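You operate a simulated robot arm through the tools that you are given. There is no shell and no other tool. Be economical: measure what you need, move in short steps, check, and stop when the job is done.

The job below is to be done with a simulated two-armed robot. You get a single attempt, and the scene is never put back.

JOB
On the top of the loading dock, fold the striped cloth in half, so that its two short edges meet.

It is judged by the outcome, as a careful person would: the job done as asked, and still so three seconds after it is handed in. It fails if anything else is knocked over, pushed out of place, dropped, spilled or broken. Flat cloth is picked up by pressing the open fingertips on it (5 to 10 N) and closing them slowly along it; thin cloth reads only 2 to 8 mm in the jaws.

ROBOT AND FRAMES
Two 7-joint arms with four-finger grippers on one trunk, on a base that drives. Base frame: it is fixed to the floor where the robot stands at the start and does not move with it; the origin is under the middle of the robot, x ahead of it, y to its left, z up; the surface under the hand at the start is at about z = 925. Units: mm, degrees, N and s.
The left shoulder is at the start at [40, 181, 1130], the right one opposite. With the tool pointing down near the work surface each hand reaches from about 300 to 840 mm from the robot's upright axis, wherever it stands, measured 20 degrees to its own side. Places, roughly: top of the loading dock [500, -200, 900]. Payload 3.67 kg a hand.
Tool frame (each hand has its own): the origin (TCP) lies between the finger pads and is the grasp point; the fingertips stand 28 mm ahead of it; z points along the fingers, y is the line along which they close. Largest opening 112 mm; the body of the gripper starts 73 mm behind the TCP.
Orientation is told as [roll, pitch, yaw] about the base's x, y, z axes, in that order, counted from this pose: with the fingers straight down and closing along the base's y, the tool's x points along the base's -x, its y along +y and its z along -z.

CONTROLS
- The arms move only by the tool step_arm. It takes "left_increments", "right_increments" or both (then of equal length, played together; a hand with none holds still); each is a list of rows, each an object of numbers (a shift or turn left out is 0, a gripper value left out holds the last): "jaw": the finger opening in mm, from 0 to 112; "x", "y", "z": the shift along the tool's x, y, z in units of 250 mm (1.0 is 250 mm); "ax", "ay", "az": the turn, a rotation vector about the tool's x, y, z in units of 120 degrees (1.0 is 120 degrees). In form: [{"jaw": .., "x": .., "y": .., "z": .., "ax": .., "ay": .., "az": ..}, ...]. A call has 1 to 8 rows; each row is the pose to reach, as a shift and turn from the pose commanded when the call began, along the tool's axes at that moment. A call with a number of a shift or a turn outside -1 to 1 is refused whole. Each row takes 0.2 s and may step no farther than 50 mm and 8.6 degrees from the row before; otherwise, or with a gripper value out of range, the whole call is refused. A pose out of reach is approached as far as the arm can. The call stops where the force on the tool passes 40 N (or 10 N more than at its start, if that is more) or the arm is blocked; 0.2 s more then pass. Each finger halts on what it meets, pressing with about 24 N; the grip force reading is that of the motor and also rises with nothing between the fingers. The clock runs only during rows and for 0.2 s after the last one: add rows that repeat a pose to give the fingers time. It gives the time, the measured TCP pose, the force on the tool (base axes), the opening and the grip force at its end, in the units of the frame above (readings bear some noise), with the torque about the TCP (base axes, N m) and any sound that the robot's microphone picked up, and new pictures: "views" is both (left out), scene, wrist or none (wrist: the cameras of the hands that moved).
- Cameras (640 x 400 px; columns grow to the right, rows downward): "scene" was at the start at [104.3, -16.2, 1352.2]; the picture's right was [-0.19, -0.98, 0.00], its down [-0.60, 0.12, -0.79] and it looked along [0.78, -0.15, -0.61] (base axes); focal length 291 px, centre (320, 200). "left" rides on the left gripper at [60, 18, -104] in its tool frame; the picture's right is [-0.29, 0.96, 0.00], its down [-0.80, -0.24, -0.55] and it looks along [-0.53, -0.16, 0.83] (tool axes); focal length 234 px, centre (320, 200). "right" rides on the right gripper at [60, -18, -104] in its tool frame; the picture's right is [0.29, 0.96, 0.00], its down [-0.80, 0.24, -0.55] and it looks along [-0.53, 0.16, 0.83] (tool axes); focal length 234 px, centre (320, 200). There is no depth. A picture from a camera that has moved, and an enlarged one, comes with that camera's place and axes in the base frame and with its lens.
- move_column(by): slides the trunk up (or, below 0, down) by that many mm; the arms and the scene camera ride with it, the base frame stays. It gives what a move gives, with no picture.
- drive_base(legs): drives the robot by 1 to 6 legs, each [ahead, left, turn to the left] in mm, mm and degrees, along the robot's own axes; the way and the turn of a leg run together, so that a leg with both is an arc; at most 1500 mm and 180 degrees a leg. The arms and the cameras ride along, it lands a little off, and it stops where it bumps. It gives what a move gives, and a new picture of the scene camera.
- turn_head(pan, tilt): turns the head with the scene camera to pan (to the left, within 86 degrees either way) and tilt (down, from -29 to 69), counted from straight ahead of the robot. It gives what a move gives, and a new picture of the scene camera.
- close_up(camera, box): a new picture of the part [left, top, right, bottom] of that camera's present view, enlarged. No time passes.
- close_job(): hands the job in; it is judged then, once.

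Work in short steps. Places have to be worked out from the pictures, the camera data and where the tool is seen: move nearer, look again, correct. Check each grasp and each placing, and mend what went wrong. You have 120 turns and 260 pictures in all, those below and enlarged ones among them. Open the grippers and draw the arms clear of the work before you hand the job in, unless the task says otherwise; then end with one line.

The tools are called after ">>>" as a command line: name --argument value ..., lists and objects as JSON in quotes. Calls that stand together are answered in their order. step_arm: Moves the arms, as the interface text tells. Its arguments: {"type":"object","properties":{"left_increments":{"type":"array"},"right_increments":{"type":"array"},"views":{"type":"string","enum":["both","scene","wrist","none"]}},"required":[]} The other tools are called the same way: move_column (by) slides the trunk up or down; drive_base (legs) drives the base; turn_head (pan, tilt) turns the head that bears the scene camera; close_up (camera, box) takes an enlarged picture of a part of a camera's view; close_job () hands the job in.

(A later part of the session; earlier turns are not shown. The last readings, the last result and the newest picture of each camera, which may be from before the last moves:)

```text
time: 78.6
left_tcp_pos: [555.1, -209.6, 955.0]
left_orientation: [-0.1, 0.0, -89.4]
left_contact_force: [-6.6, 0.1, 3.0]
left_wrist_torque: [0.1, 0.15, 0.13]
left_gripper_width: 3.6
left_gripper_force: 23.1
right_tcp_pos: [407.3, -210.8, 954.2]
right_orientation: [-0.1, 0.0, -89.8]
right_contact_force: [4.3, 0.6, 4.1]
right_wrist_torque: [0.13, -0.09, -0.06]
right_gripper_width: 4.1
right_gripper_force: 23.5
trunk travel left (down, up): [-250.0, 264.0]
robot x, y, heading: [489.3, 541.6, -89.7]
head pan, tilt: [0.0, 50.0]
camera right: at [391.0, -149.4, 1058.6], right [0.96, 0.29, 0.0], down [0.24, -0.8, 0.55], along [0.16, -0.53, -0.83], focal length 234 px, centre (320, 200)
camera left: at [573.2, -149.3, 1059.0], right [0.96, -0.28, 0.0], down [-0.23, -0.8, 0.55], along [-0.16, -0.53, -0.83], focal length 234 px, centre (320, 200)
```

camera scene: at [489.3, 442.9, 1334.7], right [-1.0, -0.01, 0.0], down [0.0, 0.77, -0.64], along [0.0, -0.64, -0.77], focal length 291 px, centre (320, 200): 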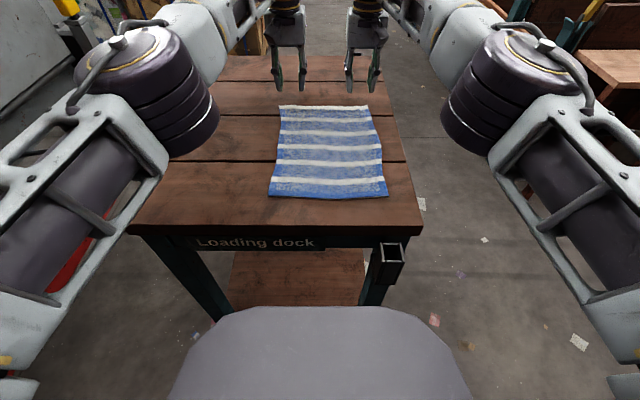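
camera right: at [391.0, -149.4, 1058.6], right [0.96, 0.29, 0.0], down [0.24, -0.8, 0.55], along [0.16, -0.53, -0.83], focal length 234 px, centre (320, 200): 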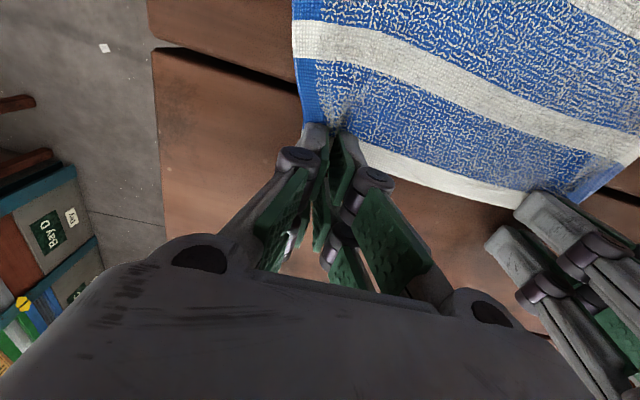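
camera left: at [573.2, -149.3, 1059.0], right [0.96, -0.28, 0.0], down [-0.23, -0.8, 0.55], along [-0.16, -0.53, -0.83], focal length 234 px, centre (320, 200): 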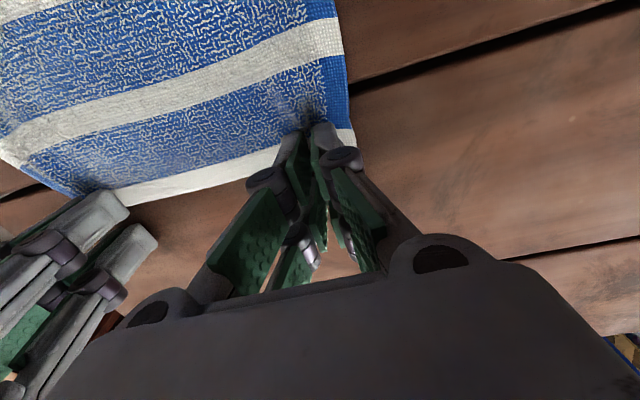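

Both grips read ~4 mm. I raise the hem along the arc to just past vertical over the fold line with 40° tilt, nearly taut.

>>> step_arm --left_increments '[{"x": 0.016, "z": -0.132}, {"x": 0.08, "y": -0.005, "z": -0.284, "ay": -0.0667}, {"x": 0.188, "y": -0.01, "z": -0.402, "ay": -0.133}, {"x": 0.318, "y": -0.01, "z": -0.484, "ay": -0.2}, {"x": 0.428, "y": -0.01, "z": -0.524, "ay": -0.267}, {"x": 0.532, "y": -0.01, "z": -0.54, "ay": -0.333}, {"x": 0.532, "y": -0.01, "z": -0.54, "ay": -0.333}]' --right_increments '[{"x": 0.016, "z": -0.132}, {"x": 0.08, "y": 0.005, "z": -0.284, "ay": -0.0667}, {"x": 0.188, "y": 0.01, "z": -0.402, "ay": -0.133}, {"x": 0.318, "y": 0.01, "z": -0.484, "ay": -0.2}, {"x": 0.428, "y": 0.01, "z": -0.524, "ay": -0.267}, {"x": 0.532, "y": 0.01, "z": -0.54, "ay": -0.333}, {"x": 0.532, "y": 0.01, "z": -0.54, "ay": -0.333}]' --views "scene"

>>> close_up --camera "scene" --box '[240, 80, 420, 200]'

```text
time: 80.2
left_tcp_pos: [552.1, -79.1, 1089.0]
left_orientation: [-0.2, -39.9, -89.3]
left_contact_force: [0.4, -0.2, 0.0]
left_wrist_torque: [0.01, -0.01, 0.02]
left_gripper_width: 0.0
left_gripper_force: 23.9
right_tcp_pos: [409.7, -78.4, 1086.8]
right_orientation: [-0.1, -40.0, -89.9]
right_contact_force: [0.9, -0.6, 0.1]
right_wrist_torque: [0.02, 0.02, -0.02]
right_gripper_width: 3.7
right_gripper_force: 24.0
trunk travel left (down, up): [-250.0, 264.0]
robot x, y, heading: [491.2, 540.4, -89.4]
head pan, tilt: [0.0, 50.0]
camera scene: at [489.4, 443.0, 1334.7], right [-1.0, -0.01, 0.0], down [0.0, 0.77, -0.64], along [0.0, -0.64, -0.77], focal length 291 px, centre (320, 200)
```

scene: 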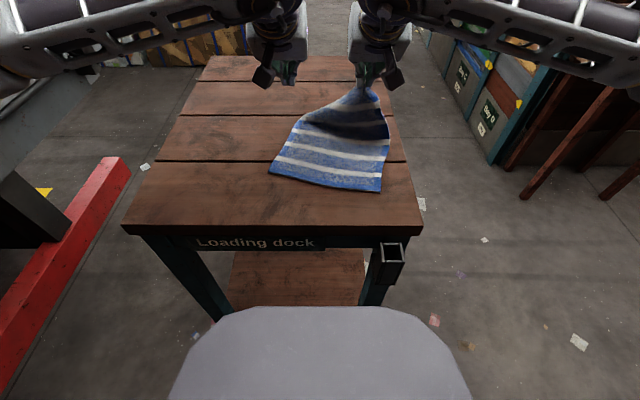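

```text
3.33 times, centred on (330, 140) of scene
camera zoom: at [489.4, 443.0, 1334.7], right [-1.0, -0.01, 0.0], down [0.0, 0.77, -0.64], along [0.0, -0.64, -0.77], focal length 969 px, centre (287, 400)
```

zoom: 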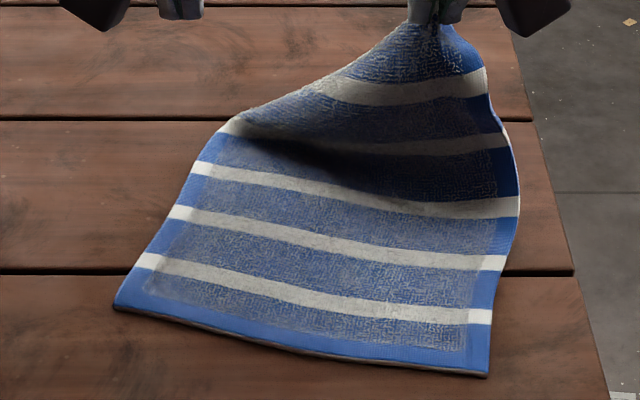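

The left grip slipped off (overlap too thin); the right still holds. I reverse the arc with the right hand to lay the cloth back, left hand open and higher.

>>> step_arm --left_increments '[{"x": -0.071, "z": 0.07, "ay": 0.067, "jaw": 40}, {"x": -0.128, "z": 0.17, "ay": 0.133}, {"x": -0.176, "z": 0.32, "ay": 0.2}, {"x": -0.184, "z": 0.45, "ay": 0.267}, {"x": -0.186, "z": 0.53, "ay": 0.333}, {"x": -0.186, "z": 0.53, "ay": 0.333}]' --right_increments '[{"x": -0.071, "z": 0.07, "ay": 0.067}, {"x": -0.128, "z": 0.17, "ay": 0.133}, {"x": -0.176, "z": 0.32, "ay": 0.2}, {"x": -0.184, "z": 0.478, "ay": 0.267}, {"x": -0.135, "z": 0.636, "ay": 0.333}, {"x": -0.115, "z": 0.734, "ay": 0.333}]' --views "scene"

>>> close_up --camera "scene" --box '[240, 80, 420, 200]'

```text
time: 81.6
left_tcp_pos: [554.1, -197.5, 1015.2]
left_orientation: [0.0, 0.2, -89.5]
left_contact_force: [0.4, -0.2, 0.1]
left_wrist_torque: [0.02, 0.02, 0.01]
left_gripper_width: 40.3
left_gripper_force: 0.0
right_tcp_pos: [411.8, -219.7, 964.6]
right_orientation: [0.0, 0.1, -89.8]
right_contact_force: [-1.2, -0.5, -0.2]
right_wrist_torque: [0.05, -0.08, 0.08]
right_gripper_width: 3.6
right_gripper_force: 24.1
trunk travel left (down, up): [-250.0, 264.0]
robot x, y, heading: [488.3, 542.6, -89.8]
head pan, tilt: [0.0, 50.0]
camera scene: at [489.4, 443.0, 1334.6], right [-1.0, -0.01, 0.0], down [0.0, 0.77, -0.64], along [0.0, -0.64, -0.77], focal length 291 px, centre (320, 200)
```

scene: 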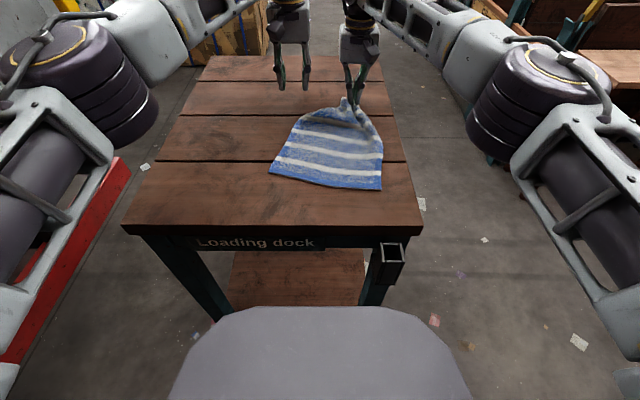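

```text
3.33 times, centred on (330, 140) of scene
camera zoom: at [489.4, 443.0, 1334.6], right [-1.0, -0.01, 0.0], down [0.0, 0.77, -0.64], along [0.0, -0.64, -0.77], focal length 969 px, centre (287, 400)
```

zoom: 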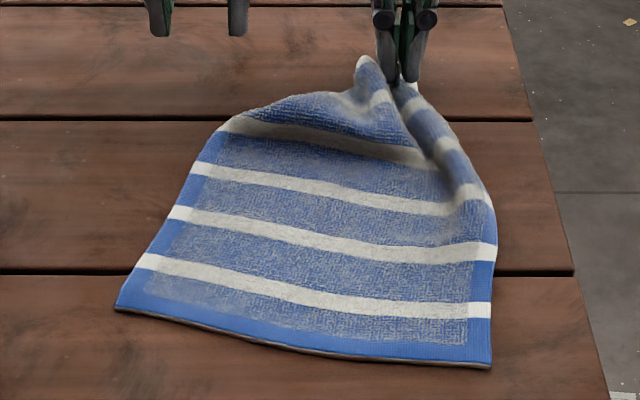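

The left far corner is tucked under. I lift the right-hand corner high so the cloth hangs and the tucked corner drops free.

>>> step_arm --right_increments '[{"x": 0.04, "z": -0.18}, {"x": 0.08, "z": -0.36}, {"x": 0.12, "z": -0.54}, {"x": 0.16, "z": -0.72}, {"x": 0.2, "z": -0.9}, {"x": 0.2, "z": -1.0}, {"x": 0.2, "z": -1.0}]' --left_increments '[{"y": 0.1}, {"y": 0.2}, {"y": 0.3}, {"y": 0.4}, {"y": 0.4}, {"y": 0.4}, {"y": 0.4}]' --views "scene"

```text
time: 83.2
left_tcp_pos: [654.8, -197.2, 1016.8]
left_orientation: [-0.1, 0.1, -89.5]
left_contact_force: [0.4, -0.6, 0.5]
left_wrist_torque: [-0.01, -0.01, -0.01]
left_gripper_width: 40.0
left_gripper_force: 0.1
right_tcp_pos: [410.5, -164.2, 1215.5]
right_orientation: [-0.1, 0.1, -89.9]
right_contact_force: [0.2, -0.5, -0.1]
right_wrist_torque: [0.02, 0.0, 0.0]
right_gripper_width: 3.3
right_gripper_force: 23.7
right hand out of reach, approached as far as the arm can: row 6
trunk travel left (down, up): [-250.0, 264.0]
robot x, y, heading: [489.0, 538.1, -89.6]
head pan, tilt: [0.0, 50.0]
camera scene: at [489.1, 443.6, 1334.7], right [-1.0, -0.01, 0.0], down [0.0, 0.77, -0.64], along [0.0, -0.64, -0.77], focal length 291 px, centre (320, 200)
```

scene: 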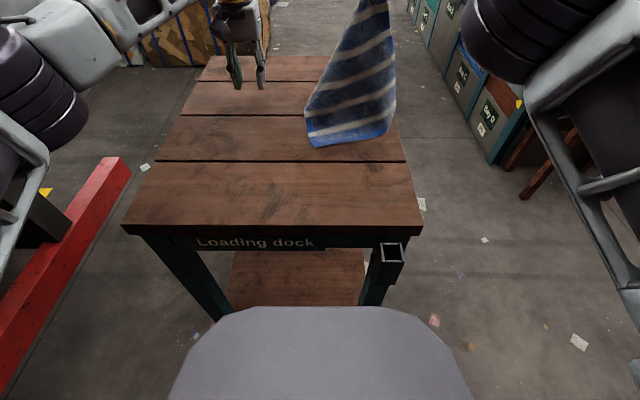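

>>> turn_head --pan 0 --tilt 32

>>> close_up --camera "scene" --box '[260, 40, 440, 240]'

>>> close_up --camera "right" --box '[160, 0, 640, 300]'

```text
time: 84.0
left_tcp_pos: [655.3, -196.4, 1017.4]
left_orientation: [-0.1, 0.1, -89.6]
left_contact_force: [-0.2, 0.3, -1.0]
left_wrist_torque: [0.01, 0.0, -0.02]
left_gripper_width: 39.8
left_gripper_force: 0.0
right_tcp_pos: [410.5, -164.4, 1218.0]
right_orientation: [-0.1, 0.1, -89.9]
right_contact_force: [-0.2, 0.1, -0.4]
right_wrist_torque: [-0.01, 0.04, -0.01]
right_gripper_width: 3.7
right_gripper_force: 24.2
trunk travel left (down, up): [-250.0, 264.0]
robot x, y, heading: [489.2, 540.3, -89.8]
head pan, tilt: [0.0, 32.0]
camera scene: at [489.5, 431.5, 1361.1], right [-1.0, -0.01, 0.0], down [0.0, 0.53, -0.85], along [0.0, -0.85, -0.53], focal length 291 px, centre (320, 200)
```

scene: 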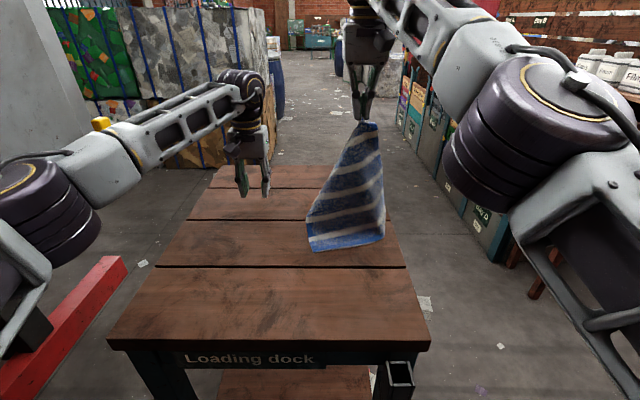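

```text
2.00 times, centred on (350, 140) of scene
camera zoom: at [489.5, 431.5, 1361.1], right [-1.0, -0.01, 0.0], down [0.0, 0.53, -0.85], along [0.0, -0.85, -0.53], focal length 581 px, centre (260, 320)
```

zoom: 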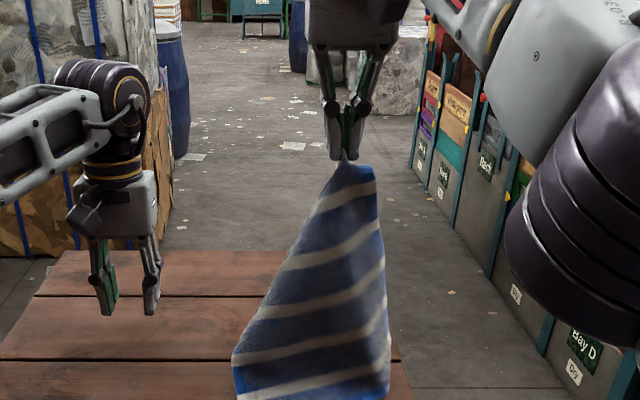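

```text
1.33 times, centred on (400, 150) of right
camera zoom: at [393.6, -104.0, 1321.9], right [0.96, 0.29, 0.0], down [0.24, -0.8, 0.55], along [0.16, -0.53, -0.83], focal length 312 px, centre (213, 267)
```

zoom: 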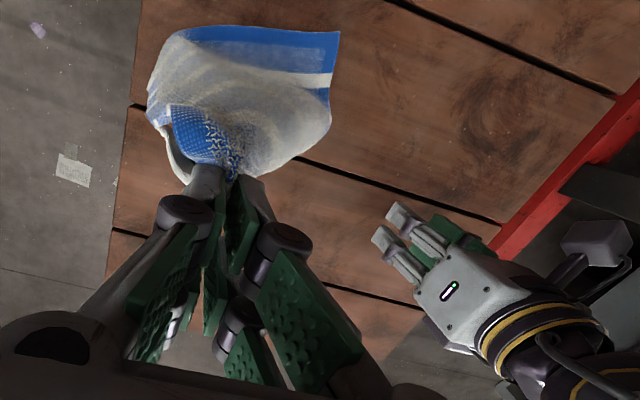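

The far-left corner hangs behind (−y side). If I lay the cloth toward me instead, that corner ends up on top where I can unfold it; I drive forward 35 mm and lay the held corner down toward +y.

>>> drive_base --legs '[[35, 0, 0]]'

>>> step_arm --right_increments '[{"x": 0.02, "z": 0.12}, {"x": 0.12, "z": 0.25}, {"x": 0.26, "z": 0.37}, {"x": 0.41, "z": 0.48}, {"x": 0.56, "z": 0.58}, {"x": 0.71, "z": 0.67}, {"x": 0.85, "z": 0.78}, {"x": 0.97, "z": 0.9}]' --views "scene"

```text
time: 84.9
left_tcp_pos: [654.8, -229.2, 1019.6]
left_orientation: [-0.2, -0.2, -89.5]
left_contact_force: [-0.1, -0.7, 0.3]
left_wrist_torque: [-0.03, 0.02, 0.04]
left_gripper_width: 39.7
left_gripper_force: 0.2
right_tcp_pos: [410.4, -194.8, 1219.5]
right_orientation: [-0.1, 0.0, -89.9]
right_contact_force: [0.7, 0.2, 0.7]
right_wrist_torque: [-0.04, 0.06, 0.07]
right_gripper_width: 3.3
right_gripper_force: 23.4
trunk travel left (down, up): [-250.0, 264.0]
robot x, y, heading: [489.2, 508.0, -89.5]
head pan, tilt: [0.0, 32.0]
camera scene: at [489.5, 400.2, 1361.5], right [-1.0, -0.01, 0.0], down [0.0, 0.53, -0.85], along [0.0, -0.85, -0.53], focal length 291 px, centre (320, 200)
```

scene: 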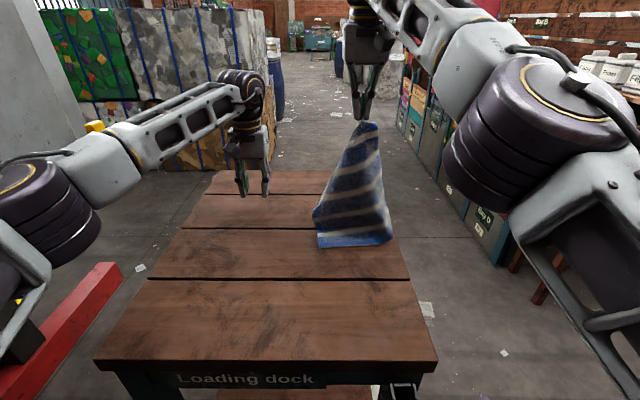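

```text
time: 86.7
left_tcp_pos: [655.2, -231.0, 1017.5]
left_orientation: [-0.1, 0.0, -89.4]
left_contact_force: [0.0, -0.2, 0.6]
left_wrist_torque: [0.01, 0.01, -0.05]
left_gripper_width: 40.0
left_gripper_force: 0.1
right_tcp_pos: [409.7, 43.7, 993.9]
right_orientation: [-0.1, -0.1, -90.1]
right_contact_force: [-0.3, 0.1, 0.2]
right_wrist_torque: [-0.01, 0.0, -0.07]
right_gripper_width: 3.3
right_gripper_force: 24.0
trunk travel left (down, up): [-250.0, 264.0]
robot x, y, heading: [491.0, 508.6, -89.7]
head pan, tilt: [0.0, 32.0]
camera scene: at [489.4, 397.6, 1361.1], right [-1.0, -0.01, 0.0], down [0.0, 0.53, -0.85], along [0.0, -0.85, -0.53], focal length 291 px, centre (320, 200)
```

scene: 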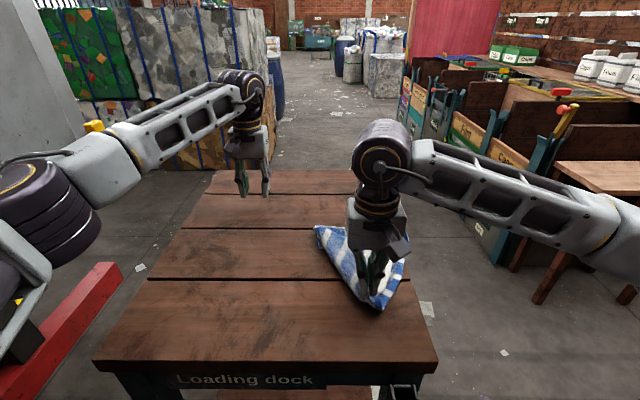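

The corner is laid toward me. I lower it, pull a little further, then release and clear the view.

>>> step_arm --right_increments '[{"x": 0.06, "z": 0.06}, {"x": 0.12, "z": 0.11}, {"x": 0.12, "z": 0.11, "jaw": 20}, {"x": 0.12, "z": 0.11, "jaw": 40}, {"x": 0.12, "z": -0.05}, {"x": 0.12, "y": -0.12, "z": -0.2}, {"x": 0.12, "y": -0.3, "z": -0.28}, {"x": 0.12, "y": -0.45, "z": -0.35}]' --views "none"

>>> turn_head --pan 0 --tilt 48

>>> close_up --camera "scene" --box '[270, 80, 450, 280]'

```text
time: 88.5
left_tcp_pos: [654.2, -229.0, 1019.0]
left_orientation: [-0.1, 0.0, -89.4]
left_contact_force: [0.9, -0.4, -0.1]
left_wrist_torque: [-0.04, 0.01, -0.03]
left_gripper_width: 39.9
left_gripper_force: 0.2
right_tcp_pos: [295.6, 72.4, 1079.1]
right_orientation: [-0.1, -0.1, -89.8]
right_contact_force: [0.1, -0.2, 1.7]
right_wrist_torque: [0.01, -0.02, -0.04]
right_gripper_width: 39.8
right_gripper_force: 0.0
trunk travel left (down, up): [-250.0, 264.0]
robot x, y, heading: [492.7, 509.5, -89.9]
head pan, tilt: [0.0, 32.0]
```

```text
time: 89.3
left_tcp_pos: [654.6, -230.3, 1017.8]
left_orientation: [-0.1, 0.1, -89.5]
left_contact_force: [0.0, 0.5, 0.4]
left_wrist_torque: [-0.01, -0.04, 0.0]
left_gripper_width: 40.1
left_gripper_force: 0.1
right_tcp_pos: [296.1, 71.7, 1078.9]
right_orientation: [-0.2, 0.0, -89.9]
right_contact_force: [-1.0, 0.2, 0.4]
right_wrist_torque: [-0.01, 0.01, 0.01]
right_gripper_width: 40.1
right_gripper_force: 0.1
trunk travel left (down, up): [-250.0, 264.0]
robot x, y, heading: [493.2, 507.9, -89.9]
head pan, tilt: [0.0, 48.0]
camera scene: at [489.5, 408.1, 1337.5], right [-1.0, -0.01, 0.0], down [0.0, 0.74, -0.67], along [0.0, -0.67, -0.74], focal length 291 px, centre (320, 200)
```

scene: 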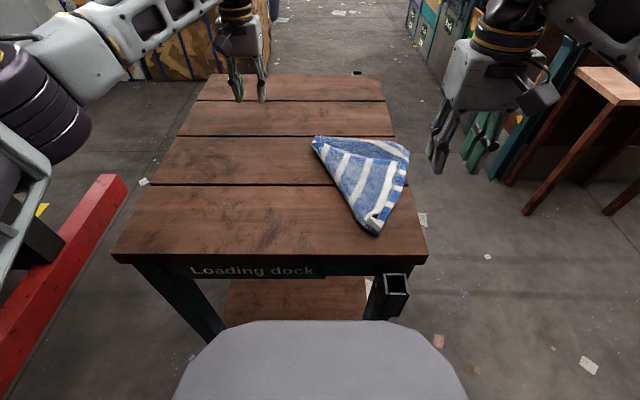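

```text
2.00 times, centred on (360, 180) of scene
camera zoom: at [489.5, 408.1, 1337.5], right [-1.0, -0.01, 0.0], down [0.0, 0.74, -0.67], along [0.0, -0.67, -0.74], focal length 581 px, centre (240, 240)
```

zoom: 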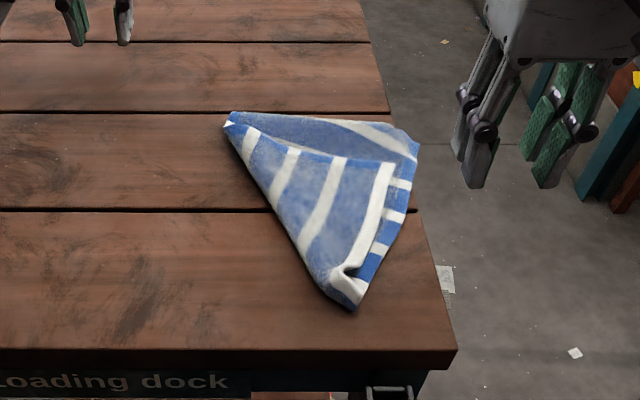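

The cloth is now folded along a diagonal with the FL corner on top at about (334, −55). I'll pinch that top corner with the right hand (tilted so only the near prong touches) and carry it over to ≈(554, 40).

>>> step_arm --right_increments '[{"x": -0.117, "y": 0.066, "z": 0.03, "ay": -0.038, "jaw": 32}, {"x": -0.234, "y": 0.132, "z": 0.1, "ay": -0.075}, {"x": -0.351, "y": 0.198, "z": 0.19, "ay": -0.113}, {"x": -0.468, "y": 0.264, "z": 0.29, "ay": -0.15}, {"x": -0.468, "y": 0.264, "z": 0.32, "ay": -0.15}]' --views "wrist"

>>> close_up --camera "scene" --box '[290, 100, 440, 250]'

```text
time: 90.5
left_tcp_pos: [654.8, -229.5, 1019.0]
left_orientation: [-0.2, 0.1, -89.6]
left_contact_force: [0.3, -0.3, 0.2]
left_wrist_torque: [0.0, 0.0, -0.01]
left_gripper_width: 40.0
left_gripper_force: 0.2
right_tcp_pos: [364.0, -45.2, 1000.4]
right_orientation: [0.0, -18.1, -89.8]
right_contact_force: [-0.1, 0.9, 0.1]
right_wrist_torque: [0.0, 0.03, 0.0]
right_gripper_width: 31.9
right_gripper_force: 0.1
trunk travel left (down, up): [-250.0, 264.0]
robot x, y, heading: [488.2, 505.9, -90.0]
head pan, tilt: [0.0, 48.0]
camera right: at [345.9, 45.2, 1080.5], right [0.96, 0.28, -0.09], down [0.24, -0.58, 0.77], along [0.16, -0.76, -0.63], focal length 234 px, centre (320, 200)
```

right: 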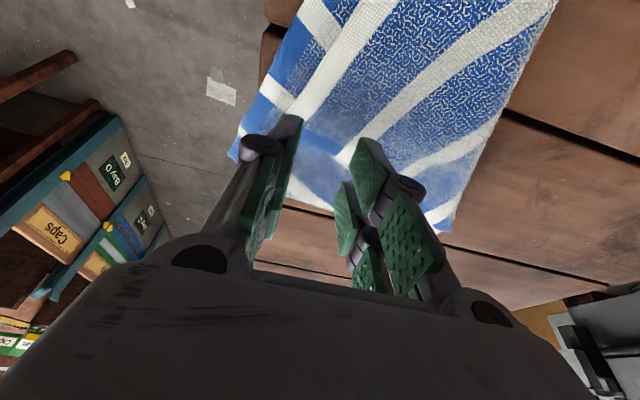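

```text
2.67 times, centred on (365, 175) of scene
camera zoom: at [488.9, 409.0, 1337.5], right [-1.0, -0.01, 0.0], down [0.0, 0.74, -0.67], along [0.0, -0.67, -0.74], focal length 775 px, centre (200, 267)
```

zoom: 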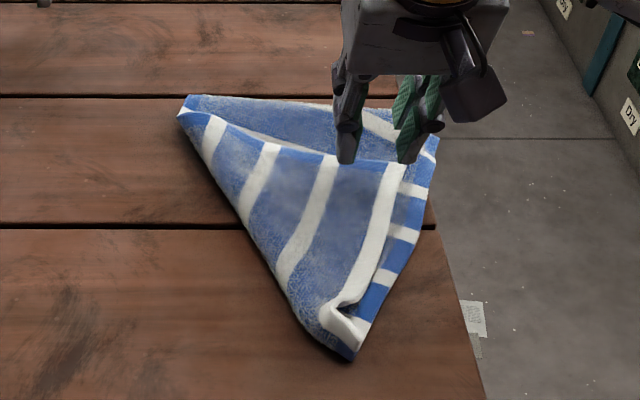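

Small correction (−12 mm y) and lower toward the corner.

>>> step_arm --right_increments '[{"x": -0.03, "y": 0.008, "z": 0.06}, {"x": -0.011, "y": 0.008, "z": 0.121}, {"x": -0.008, "y": 0.008, "z": 0.131}, {"x": -0.006, "y": 0.008, "z": 0.138}, {"x": -0.006, "y": 0.008, "z": 0.138}]' --views "none"

>>> close_up --camera "scene" --box '[290, 100, 440, 250]'

```text
time: 91.7
left_tcp_pos: [654.0, -230.2, 1018.0]
left_orientation: [-0.1, 0.0, -89.5]
left_contact_force: [-0.6, 0.4, -0.1]
left_wrist_torque: [0.0, 0.0, 0.02]
left_gripper_width: 39.8
left_gripper_force: 0.1
right_tcp_pos: [365.3, -54.5, 968.4]
right_orientation: [-0.2, -18.0, -89.9]
right_contact_force: [0.0, 0.1, 1.2]
right_wrist_torque: [0.0, 0.03, 0.02]
right_gripper_width: 32.0
right_gripper_force: 0.0
trunk travel left (down, up): [-250.0, 264.0]
robot x, y, heading: [490.4, 504.6, -89.8]
head pan, tilt: [0.0, 48.0]
```

```text
2.67 times, centred on (365, 175) of scene
camera zoom: at [489.6, 408.2, 1337.5], right [-1.0, -0.01, 0.0], down [0.0, 0.74, -0.67], along [0.0, -0.67, -0.74], focal length 775 px, centre (200, 267)
```

zoom: 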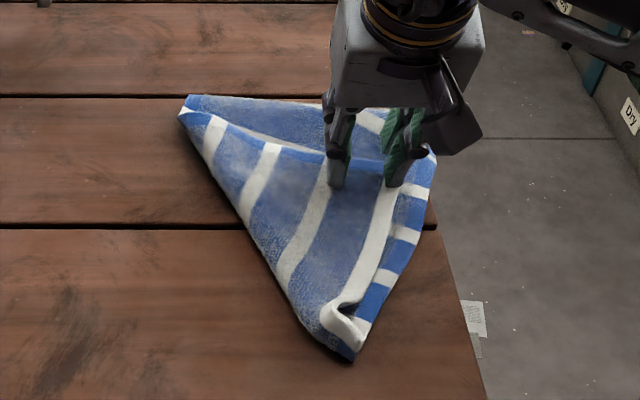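

Tips are placed right on the top corner, spanning the hem and stripe. I press 1.5 mm more, then close and lift.

>>> step_arm --right_increments '[{"x": 0.002, "z": 0.008}, {"x": 0.002, "z": 0.008, "jaw": 26}, {"x": 0.002, "z": 0.008, "jaw": 20}, {"x": 0.002, "z": 0.008, "jaw": 14}, {"x": 0.002, "z": 0.008, "jaw": 8}, {"x": 0.002, "z": 0.008, "jaw": 2}, {"x": 0.002, "z": 0.008, "jaw": 0}, {"x": 0.002, "z": 0.008, "jaw": 0}]' --views "none"

>>> step_arm --right_increments '[{"x": -0.03, "y": 0.03, "z": -0.1}, {"x": -0.03, "y": 0.06, "z": -0.2}, {"x": -0.03, "y": 0.06, "z": -0.2}]' --views "scene"

>>> close_up --camera "scene" --box '[290, 100, 440, 250]'

```text
time: 93.5
left_tcp_pos: [654.9, -230.7, 1019.2]
left_orientation: [0.0, 0.0, -89.5]
left_contact_force: [0.2, 0.5, 0.6]
left_wrist_torque: [-0.01, -0.02, 0.01]
left_gripper_width: 40.1
left_gripper_force: 0.1
right_tcp_pos: [365.6, -55.4, 964.7]
right_orientation: [-0.2, -18.0, -89.8]
right_contact_force: [0.0, -0.2, 0.7]
right_wrist_torque: [0.0, -0.06, 0.03]
right_gripper_width: 3.6
right_gripper_force: 23.9
trunk travel left (down, up): [-250.0, 264.0]
robot x, y, heading: [490.3, 507.9, -89.7]
head pan, tilt: [0.0, 48.0]
```

```text
time: 94.3
left_tcp_pos: [654.9, -231.4, 1017.4]
left_orientation: [-0.1, 0.1, -89.5]
left_contact_force: [-1.2, -0.3, -0.2]
left_wrist_torque: [0.01, 0.0, 0.04]
left_gripper_width: 39.9
left_gripper_force: 0.1
right_tcp_pos: [380.1, -46.7, 1015.3]
right_orientation: [-0.3, -18.1, -89.8]
right_contact_force: [0.5, 0.0, 0.8]
right_wrist_torque: [-0.01, -0.01, 0.02]
right_gripper_width: 3.4
right_gripper_force: 23.8
trunk travel left (down, up): [-250.0, 264.0]
robot x, y, heading: [487.6, 509.9, -89.8]
head pan, tilt: [0.0, 48.0]
camera scene: at [489.3, 407.9, 1337.4], right [-1.0, -0.01, 0.0], down [0.0, 0.74, -0.67], along [0.0, -0.67, -0.74], focal length 291 px, centre (320, 200)
```

scene: 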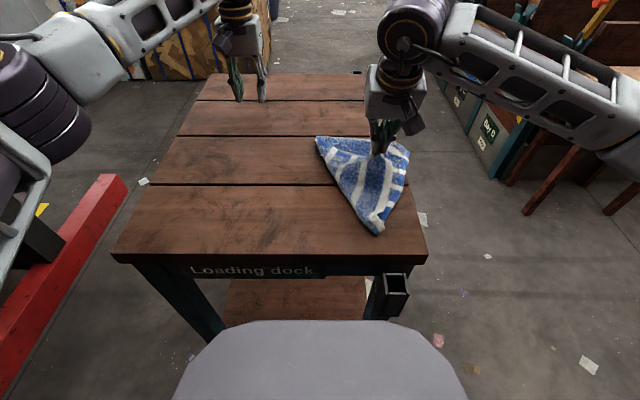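

```text
2.67 times, centred on (365, 175) of scene
camera zoom: at [489.3, 407.9, 1337.4], right [-1.0, -0.01, 0.0], down [0.0, 0.74, -0.67], along [0.0, -0.67, -0.74], focal length 775 px, centre (200, 267)
```

zoom: 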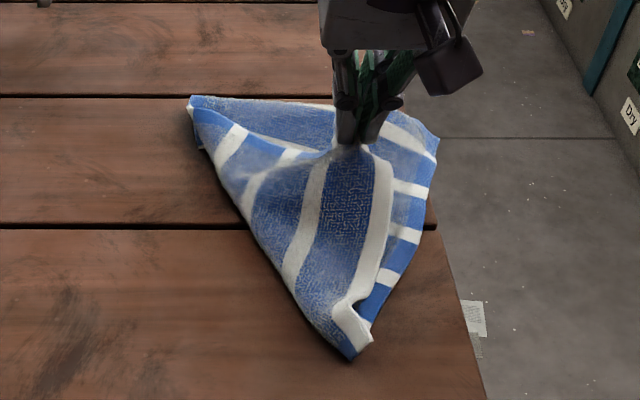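

Only the top layer is held. I carry the corner over to the left and lay it down.

>>> step_arm --right_increments '[{"x": 0.032, "y": 0.16, "z": -0.095}, {"x": 0.09, "y": 0.32, "z": -0.176}, {"x": 0.172, "y": 0.48, "z": -0.182}, {"x": 0.279, "y": 0.62, "z": -0.112}, {"x": 0.385, "y": 0.715, "z": 0.0}, {"x": 0.417, "y": 0.76, "z": 0.054}, {"x": 0.417, "y": 0.76, "z": 0.054}]' --views "scene"

>>> close_up --camera "scene" --box '[240, 100, 440, 260]'

```text
time: 95.9
left_tcp_pos: [655.0, -231.0, 1018.0]
left_orientation: [-0.1, 0.0, -89.5]
left_contact_force: [-0.7, -1.3, -0.2]
left_wrist_torque: [-0.01, -0.02, 0.01]
left_gripper_width: 40.1
left_gripper_force: 0.1
right_tcp_pos: [568.5, 48.0, 968.8]
right_orientation: [-0.1, -17.9, -89.7]
right_contact_force: [0.2, 0.4, -0.1]
right_wrist_torque: [-0.03, 0.02, 0.02]
right_gripper_width: 3.2
right_gripper_force: 24.1
trunk travel left (down, up): [-250.0, 264.0]
robot x, y, heading: [488.2, 509.8, -89.6]
head pan, tilt: [0.0, 48.0]
camera scene: at [489.3, 408.3, 1337.5], right [-1.0, -0.01, 0.0], down [0.0, 0.74, -0.67], along [0.0, -0.67, -0.74], focal length 291 px, centre (320, 200)
```

scene: 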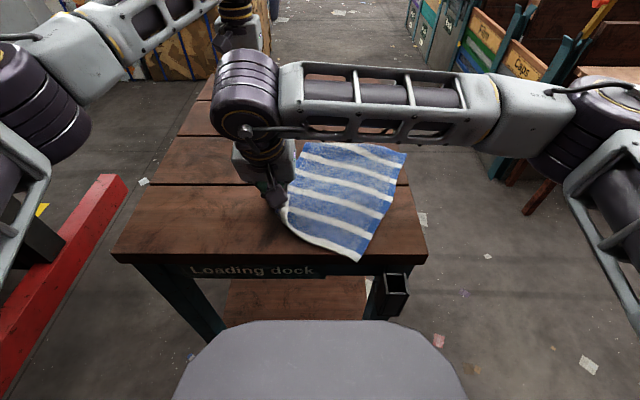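

```text
2.50 times, centred on (340, 180) of scene
camera zoom: at [489.3, 408.3, 1337.5], right [-1.0, -0.01, 0.0], down [0.0, 0.74, -0.67], along [0.0, -0.67, -0.74], focal length 726 px, centre (270, 250)
```

zoom: 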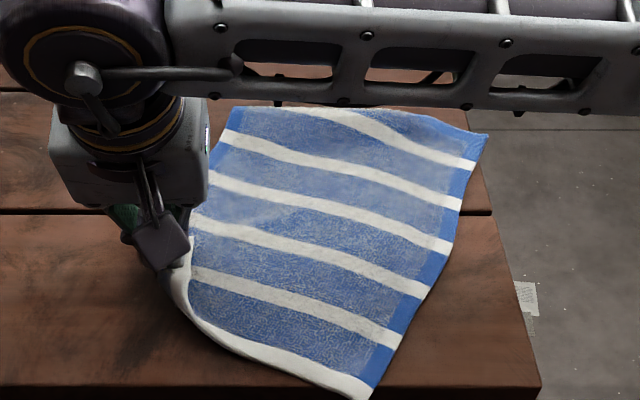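

The cloth is open again (white hem now near me, rotated about 25°). I release, lift clear and take stock.

>>> step_arm --right_increments '[{"z": 0.02, "jaw": 15}, {"z": 0.02, "jaw": 40}, {"x": -0.04, "z": -0.12}, {"x": -0.04, "y": -0.1, "z": -0.28, "ay": 0.05}, {"y": -0.28, "z": -0.34, "ay": 0.1}, {"y": -0.46, "z": -0.38, "ay": 0.15}, {"y": -0.64, "z": -0.38, "ay": 0.15}, {"y": -0.8, "z": -0.38, "ay": 0.15}]' --views "scene"

>>> close_up --camera "scene" --box '[230, 100, 430, 280]'

```text
time: 97.7
left_tcp_pos: [653.8, -230.4, 1017.6]
left_orientation: [-0.1, -0.1, -89.4]
left_contact_force: [-0.6, 0.5, -0.2]
left_wrist_torque: [0.02, -0.06, 0.02]
left_gripper_width: 39.9
left_gripper_force: 0.2
right_tcp_pos: [367.4, 75.8, 1060.0]
right_orientation: [-0.1, -0.1, -89.8]
right_contact_force: [0.3, -0.2, 0.4]
right_wrist_torque: [-0.04, -0.04, -0.01]
right_gripper_width: 40.0
right_gripper_force: 0.1
trunk travel left (down, up): [-250.0, 264.0]
robot x, y, heading: [492.4, 509.4, -89.8]
head pan, tilt: [0.0, 48.0]
camera scene: at [488.2, 408.5, 1337.5], right [-1.0, -0.01, 0.0], down [0.0, 0.74, -0.67], along [0.0, -0.67, -0.74], focal length 291 px, centre (320, 200)
```

scene: 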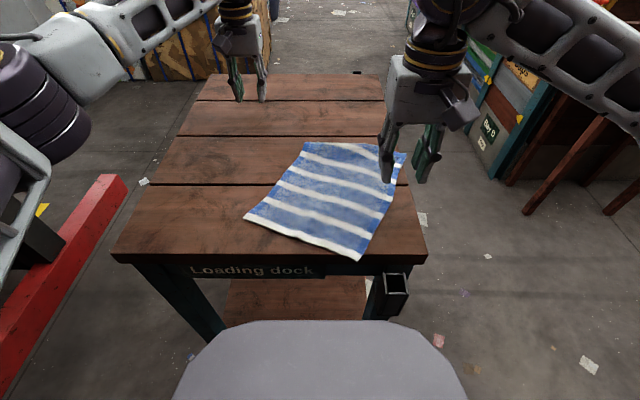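

```text
2.22 times, centred on (330, 190) of scene
camera zoom: at [488.2, 408.5, 1337.5], right [-1.0, -0.01, 0.0], down [0.0, 0.74, -0.67], along [0.0, -0.67, -0.74], focal length 646 px, centre (298, 222)
```

zoom: 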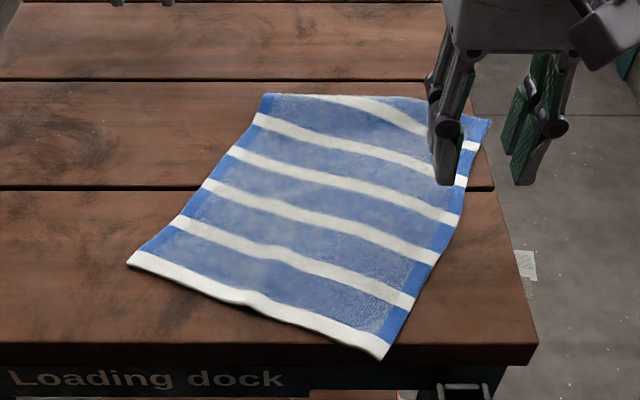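

The cloth is open except that its far-left corner is tucked under along y≈−130 (x 343–522). I bring the left hand to pinch just inside that fold, to lift it and let the tucked strip drop out.

>>> step_arm --left_increments '[{"x": 0.094, "y": -0.123, "z": 0.0}, {"x": 0.189, "y": -0.246, "z": 0.03}, {"x": 0.283, "y": -0.37, "z": 0.06}, {"x": 0.378, "y": -0.493, "z": 0.12}, {"x": 0.472, "y": -0.616, "z": 0.18}, {"x": 0.472, "y": -0.616, "z": 0.21}]' --right_increments '[{"y": -0.06}, {"y": -0.12}, {"y": -0.18}, {"y": -0.24}, {"y": -0.3}, {"y": -0.3}]' --views "none"

>>> close_up --camera "scene" --box '[250, 80, 430, 200]'

```text
time: 99.1
left_tcp_pos: [500.3, -112.6, 964.1]
left_orientation: [-0.2, 0.1, -89.5]
left_contact_force: [0.8, -0.1, -0.3]
left_wrist_torque: [-0.01, 0.02, -0.01]
left_gripper_width: 40.2
left_gripper_force: 0.1
right_tcp_pos: [294.2, 75.6, 1060.6]
right_orientation: [-0.2, -0.1, -89.7]
right_contact_force: [-0.4, -0.3, -0.1]
right_wrist_torque: [0.02, 0.04, 0.02]
right_gripper_width: 40.2
right_gripper_force: 0.0
trunk travel left (down, up): [-250.0, 264.0]
robot x, y, heading: [490.5, 508.8, -89.6]
head pan, tilt: [0.0, 48.0]
```

```text
3.33 times, centred on (340, 140) of scene
camera zoom: at [490.4, 407.9, 1337.4], right [-1.0, -0.01, 0.0], down [0.0, 0.74, -0.67], along [0.0, -0.67, -0.74], focal length 969 px, centre (253, 400)
```

zoom: 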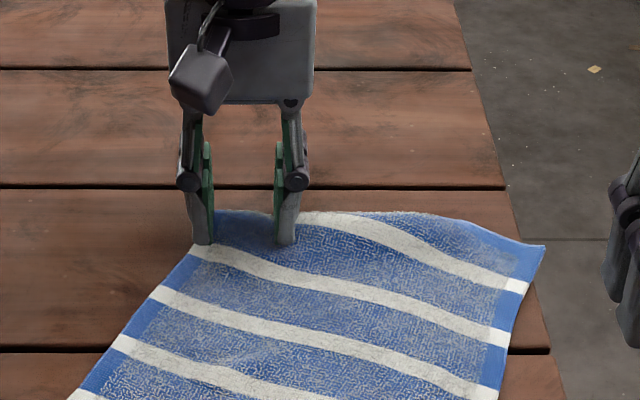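

The left finger is at the cloth's side edge, so I shift 14 mm inward and press.

>>> step_arm --left_increments '[{"y": -0.056}, {"y": -0.056, "z": 0.02}, {"y": -0.056, "z": 0.03}, {"y": -0.056, "z": 0.036}, {"y": -0.056, "z": 0.036}]' --views "none"

```text
time: 100.3
left_tcp_pos: [485.4, -113.6, 957.8]
left_orientation: [-0.1, 0.0, -89.6]
left_contact_force: [1.0, -1.1, 9.4]
left_wrist_torque: [0.0, -0.05, 0.01]
left_gripper_width: 40.3
left_gripper_force: 0.2
right_tcp_pos: [293.9, 76.1, 1062.3]
right_orientation: [0.0, 0.0, -89.9]
right_contact_force: [-0.1, 0.4, -0.9]
right_wrist_torque: [0.03, 0.01, -0.01]
right_gripper_width: 40.2
right_gripper_force: 0.1
trunk travel left (down, up): [-250.0, 264.0]
robot x, y, heading: [492.2, 507.8, -89.9]
head pan, tilt: [0.0, 48.0]
```

Pressing 9 N. I close and then lift 90 mm.

>>> step_arm --left_increments '[{"jaw": 34}, {"jaw": 28}, {"jaw": 22}, {"jaw": 16}, {"jaw": 10}, {"jaw": 4}, {"jaw": 0}, {"jaw": 0}]' --views "none"

>>> step_arm --left_increments '[{"z": -0.12}, {"z": -0.26}, {"x": 0.0, "z": -0.4}, {"z": -0.4}, {"z": -0.4}]' --views "none"

>>> close_up --camera "scene" --box '[250, 60, 430, 200]'

```text
time: 102.1
left_tcp_pos: [485.6, -113.2, 957.3]
left_orientation: [-0.1, 0.1, -89.5]
left_contact_force: [0.6, 0.6, 9.5]
left_wrist_torque: [0.04, -0.04, -0.02]
left_gripper_width: 8.5
left_gripper_force: 24.7
right_tcp_pos: [294.0, 77.2, 1061.8]
right_orientation: [-0.2, -0.1, -89.9]
right_contact_force: [0.8, 0.8, -0.4]
right_wrist_torque: [0.0, -0.01, 0.0]
right_gripper_width: 39.9
right_gripper_force: 0.0
trunk travel left (down, up): [-250.0, 264.0]
robot x, y, heading: [487.6, 509.2, -89.9]
head pan, tilt: [0.0, 48.0]
```

```text
time: 103.3
left_tcp_pos: [485.5, -111.5, 1057.7]
left_orientation: [-0.1, 0.0, -89.4]
left_contact_force: [1.0, -0.7, 0.0]
left_wrist_torque: [-0.01, -0.03, -0.01]
left_gripper_width: 8.0
left_gripper_force: 24.2
right_tcp_pos: [293.8, 76.6, 1061.1]
right_orientation: [-0.2, 0.0, -89.9]
right_contact_force: [0.6, -0.1, 0.5]
right_wrist_torque: [-0.01, 0.03, 0.04]
right_gripper_width: 40.1
right_gripper_force: 0.0
trunk travel left (down, up): [-250.0, 264.0]
robot x, y, heading: [487.2, 506.1, -89.7]
head pan, tilt: [0.0, 48.0]
```

```text
2.86 times, centred on (340, 130) of scene
camera zoom: at [489.4, 408.4, 1337.5], right [-1.0, -0.01, 0.0], down [0.0, 0.74, -0.67], along [0.0, -0.67, -0.74], focal length 830 px, centre (263, 400)
```

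zoom: 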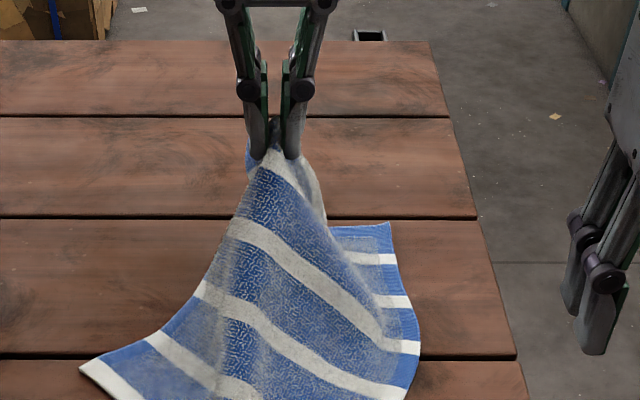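

The pinch took both layers (8 mm), but the free strip should hang down now. I lower while moving toward +y so the hanging corner trails out on the far side, then release.

>>> step_arm --left_increments '[{"z": 0.12}, {"x": 0.08, "z": 0.24}, {"x": 0.2, "z": 0.32}, {"x": 0.28, "z": 0.37}, {"x": 0.28, "z": 0.37, "jaw": 30}, {"x": 0.28, "z": 0.37, "jaw": 50}, {"x": 0.28, "z": 0.2}, {"x": 0.28, "y": 0.1, "z": 0.05}]' --views "none"

>>> step_arm --left_increments '[{"y": 0.15, "z": -0.05}, {"y": 0.3, "z": -0.1}, {"y": 0.45, "z": -0.15}, {"y": 0.6, "z": -0.15}]' --views "scene"

>>> close_up --camera "scene" --box '[230, 100, 430, 280]'

```text
time: 105.1
left_tcp_pos: [512.0, -45.2, 1044.3]
left_orientation: [-0.1, 0.0, -89.5]
left_contact_force: [0.2, -0.2, -0.2]
left_wrist_torque: [-0.04, 0.01, 0.04]
left_gripper_width: 49.9
left_gripper_force: 0.1
right_tcp_pos: [296.0, 76.7, 1062.2]
right_orientation: [-0.1, -0.1, -89.9]
right_contact_force: [0.3, 1.0, 0.1]
right_wrist_torque: [0.02, 0.01, 0.0]
right_gripper_width: 39.7
right_gripper_force: 0.1
trunk travel left (down, up): [-250.0, 264.0]
robot x, y, heading: [488.3, 508.3, -89.6]
head pan, tilt: [0.0, 48.0]
```

```text
time: 106.1
left_tcp_pos: [662.9, -41.8, 1081.1]
left_orientation: [-0.2, 0.0, -89.5]
left_contact_force: [0.5, 0.0, 0.1]
left_wrist_torque: [0.0, 0.07, -0.01]
left_gripper_width: 50.1
left_gripper_force: 0.1
right_tcp_pos: [295.1, 76.7, 1062.0]
right_orientation: [-0.3, -0.1, -89.9]
right_contact_force: [-0.2, -0.2, 1.3]
right_wrist_torque: [-0.02, -0.01, 0.0]
right_gripper_width: 40.0
right_gripper_force: 0.1
trunk travel left (down, up): [-250.0, 264.0]
robot x, y, heading: [487.3, 507.8, -89.9]
head pan, tilt: [0.0, 48.0]
camera scene: at [491.3, 408.6, 1337.5], right [-1.0, -0.01, 0.0], down [0.0, 0.74, -0.67], along [0.0, -0.67, -0.74], focal length 291 px, centre (320, 200)
```

scene: 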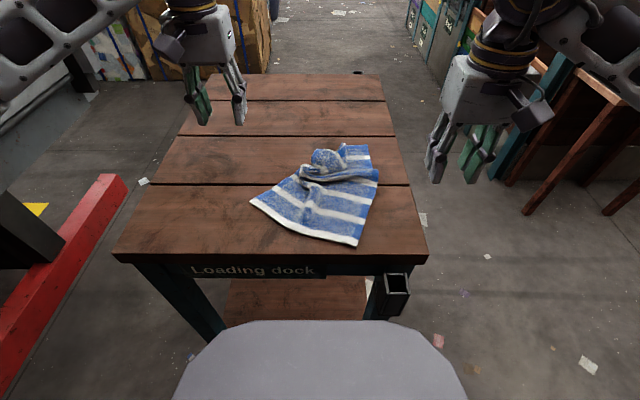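

```text
2.22 times, centred on (330, 190) of scene
camera zoom: at [491.3, 408.6, 1337.5], right [-1.0, -0.01, 0.0], down [0.0, 0.74, -0.67], along [0.0, -0.67, -0.74], focal length 646 px, centre (298, 222)
```

zoom: 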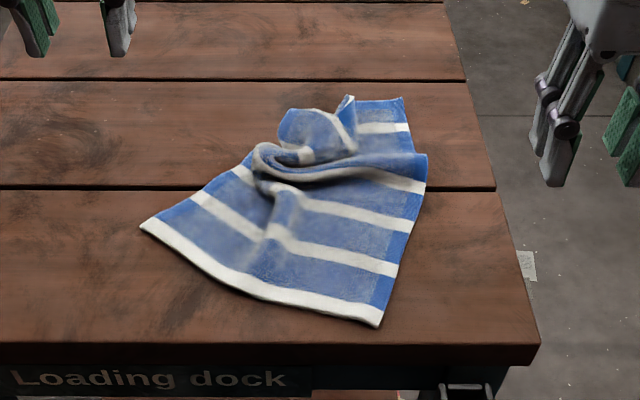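

Crumpled now, but the white hem is nearest to me and free at about (625,45)–(431,145). That's actually the better topology: hold the near hem, hang the cloth, lay the lower half away from me and bring the hem back without flipping. I move both hands to that hem, yawed 27° to match.

>>> step_arm --left_increments '[{"x": 0.088, "y": -0.052, "z": 0.05, "az": 0.0455, "jaw": 40}, {"x": 0.176, "y": -0.104, "z": 0.12, "az": 0.091}, {"x": 0.264, "y": -0.156, "z": 0.2, "az": 0.1365}, {"x": 0.352, "y": -0.208, "z": 0.28, "az": 0.182}, {"x": 0.44, "y": -0.26, "z": 0.364, "az": 0.2275}, {"x": 0.44, "y": -0.26, "z": 0.364, "az": 0.2275}]' --right_increments '[{"x": 0.047, "y": 0.136, "z": 0.04, "az": 0.0455, "jaw": 40}, {"x": 0.094, "y": 0.272, "z": 0.09, "az": 0.091}, {"x": 0.142, "y": 0.408, "z": 0.16, "az": 0.1365}, {"x": 0.189, "y": 0.544, "z": 0.22, "az": 0.182}, {"x": 0.236, "y": 0.68, "z": 0.288, "az": 0.2275}, {"x": 0.236, "y": 0.68, "z": 0.288, "az": 0.2275}]'

```text
time: 107.5
left_tcp_pos: [591.9, 66.0, 990.8]
left_orientation: [-0.2, 0.0, -116.9]
left_contact_force: [-0.8, 0.3, -0.4]
left_wrist_torque: [0.0, -0.01, -0.02]
left_gripper_width: 40.0
left_gripper_force: 0.0
right_tcp_pos: [466.0, 135.5, 986.8]
right_orientation: [-0.1, 0.0, -117.2]
right_contact_force: [-0.5, -0.6, 0.4]
right_wrist_torque: [-0.02, -0.05, 0.02]
right_gripper_width: 40.0
right_gripper_force: 0.0
trunk travel left (down, up): [-250.0, 264.0]
robot x, y, heading: [487.3, 507.4, -90.0]
head pan, tilt: [0.0, 48.0]
camera scene: at [488.9, 408.3, 1337.5], right [-1.0, -0.01, 0.0], down [0.0, 0.74, -0.67], along [0.0, -0.67, -0.74], focal length 291 px, centre (320, 200)
camera right: at [477.7, 197.1, 1090.2], right [0.98, -0.18, 0.0], down [-0.15, -0.82, 0.56], along [-0.1, -0.55, -0.83], focal length 234 px, centre (320, 200)
camera left: at [634.1, 111.2, 1095.0], right [0.72, -0.69, 0.0], down [-0.57, -0.6, 0.55], along [-0.38, -0.4, -0.83], focal length 234 px, centre (320, 200)
```

scene: 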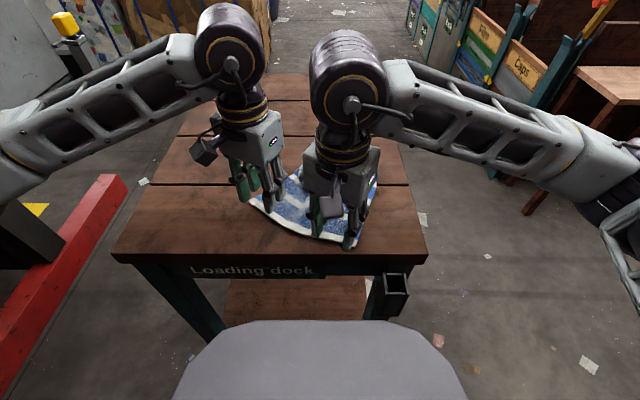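
right: 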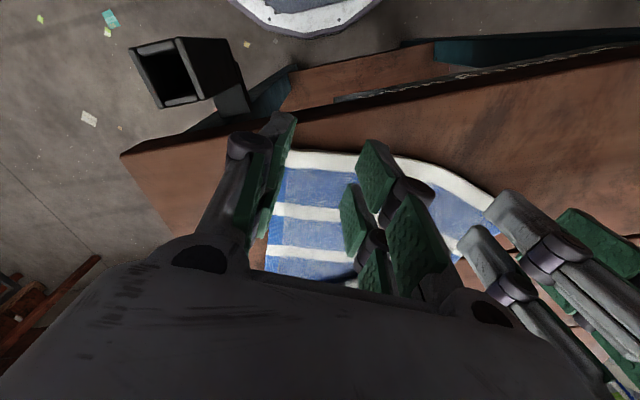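
left: 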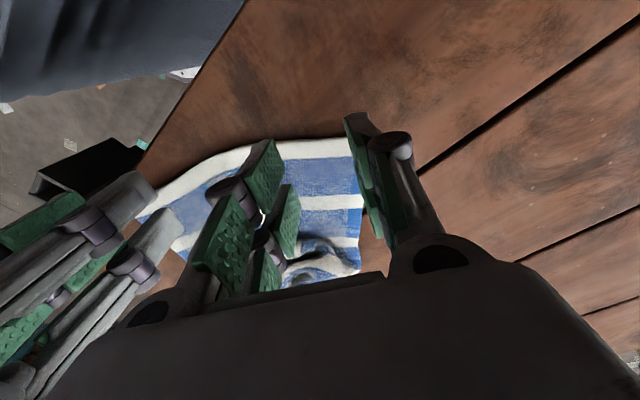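

Hem points refine to (590,75) left and (466,134) right. I adjust slightly and lower to near contact.

>>> step_arm --left_increments '[{"x": 0.034, "y": -0.022, "z": 0.06}, {"x": 0.034, "y": -0.022, "z": 0.12}, {"x": 0.034, "y": -0.022, "z": 0.136}, {"x": 0.034, "y": -0.022, "z": 0.143}, {"x": 0.034, "y": -0.022, "z": 0.143}]' --right_increments '[{"x": 0.012, "y": 0.024, "z": 0.05}, {"x": 0.012, "y": 0.024, "z": 0.1}, {"x": 0.012, "y": 0.024, "z": 0.12}, {"x": 0.012, "y": 0.024, "z": 0.127}, {"x": 0.012, "y": 0.024, "z": 0.127}]' --views "wrist"

```text
time: 108.7
left_tcp_pos: [592.9, 77.5, 956.4]
left_orientation: [-0.1, -0.1, -116.9]
left_contact_force: [-0.9, -0.1, 3.4]
left_wrist_torque: [-0.09, 0.06, -0.01]
left_gripper_width: 40.1
left_gripper_force: 0.0
right_tcp_pos: [471.1, 136.6, 956.7]
right_orientation: [-0.1, -0.2, -117.2]
right_contact_force: [-0.3, -0.5, 0.8]
right_wrist_torque: [-0.01, -0.04, 0.01]
right_gripper_width: 39.9
right_gripper_force: 0.2
trunk travel left (down, up): [-250.0, 264.0]
robot x, y, heading: [493.2, 507.5, -90.0]
head pan, tilt: [0.0, 48.0]
camera right: at [484.2, 198.4, 1060.8], right [0.98, -0.18, 0.0], down [-0.15, -0.82, 0.56], along [-0.1, -0.55, -0.83], focal length 234 px, centre (320, 200)
camera left: at [635.5, 121.8, 1059.8], right [0.72, -0.69, 0.0], down [-0.57, -0.6, 0.56], along [-0.38, -0.4, -0.83], focal length 234 px, centre (320, 200)
```

right: 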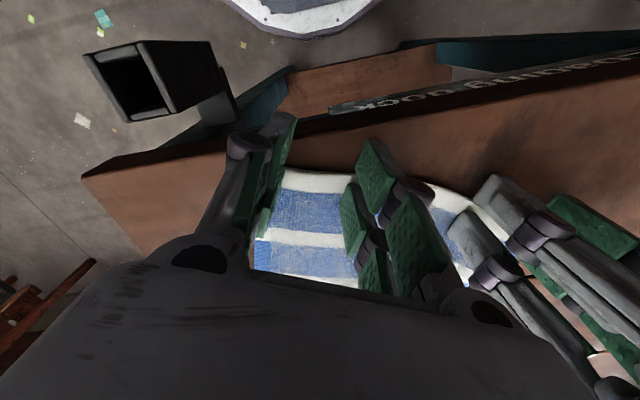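
left: 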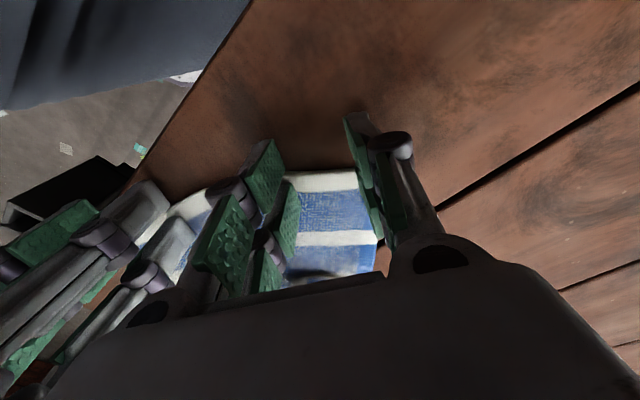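

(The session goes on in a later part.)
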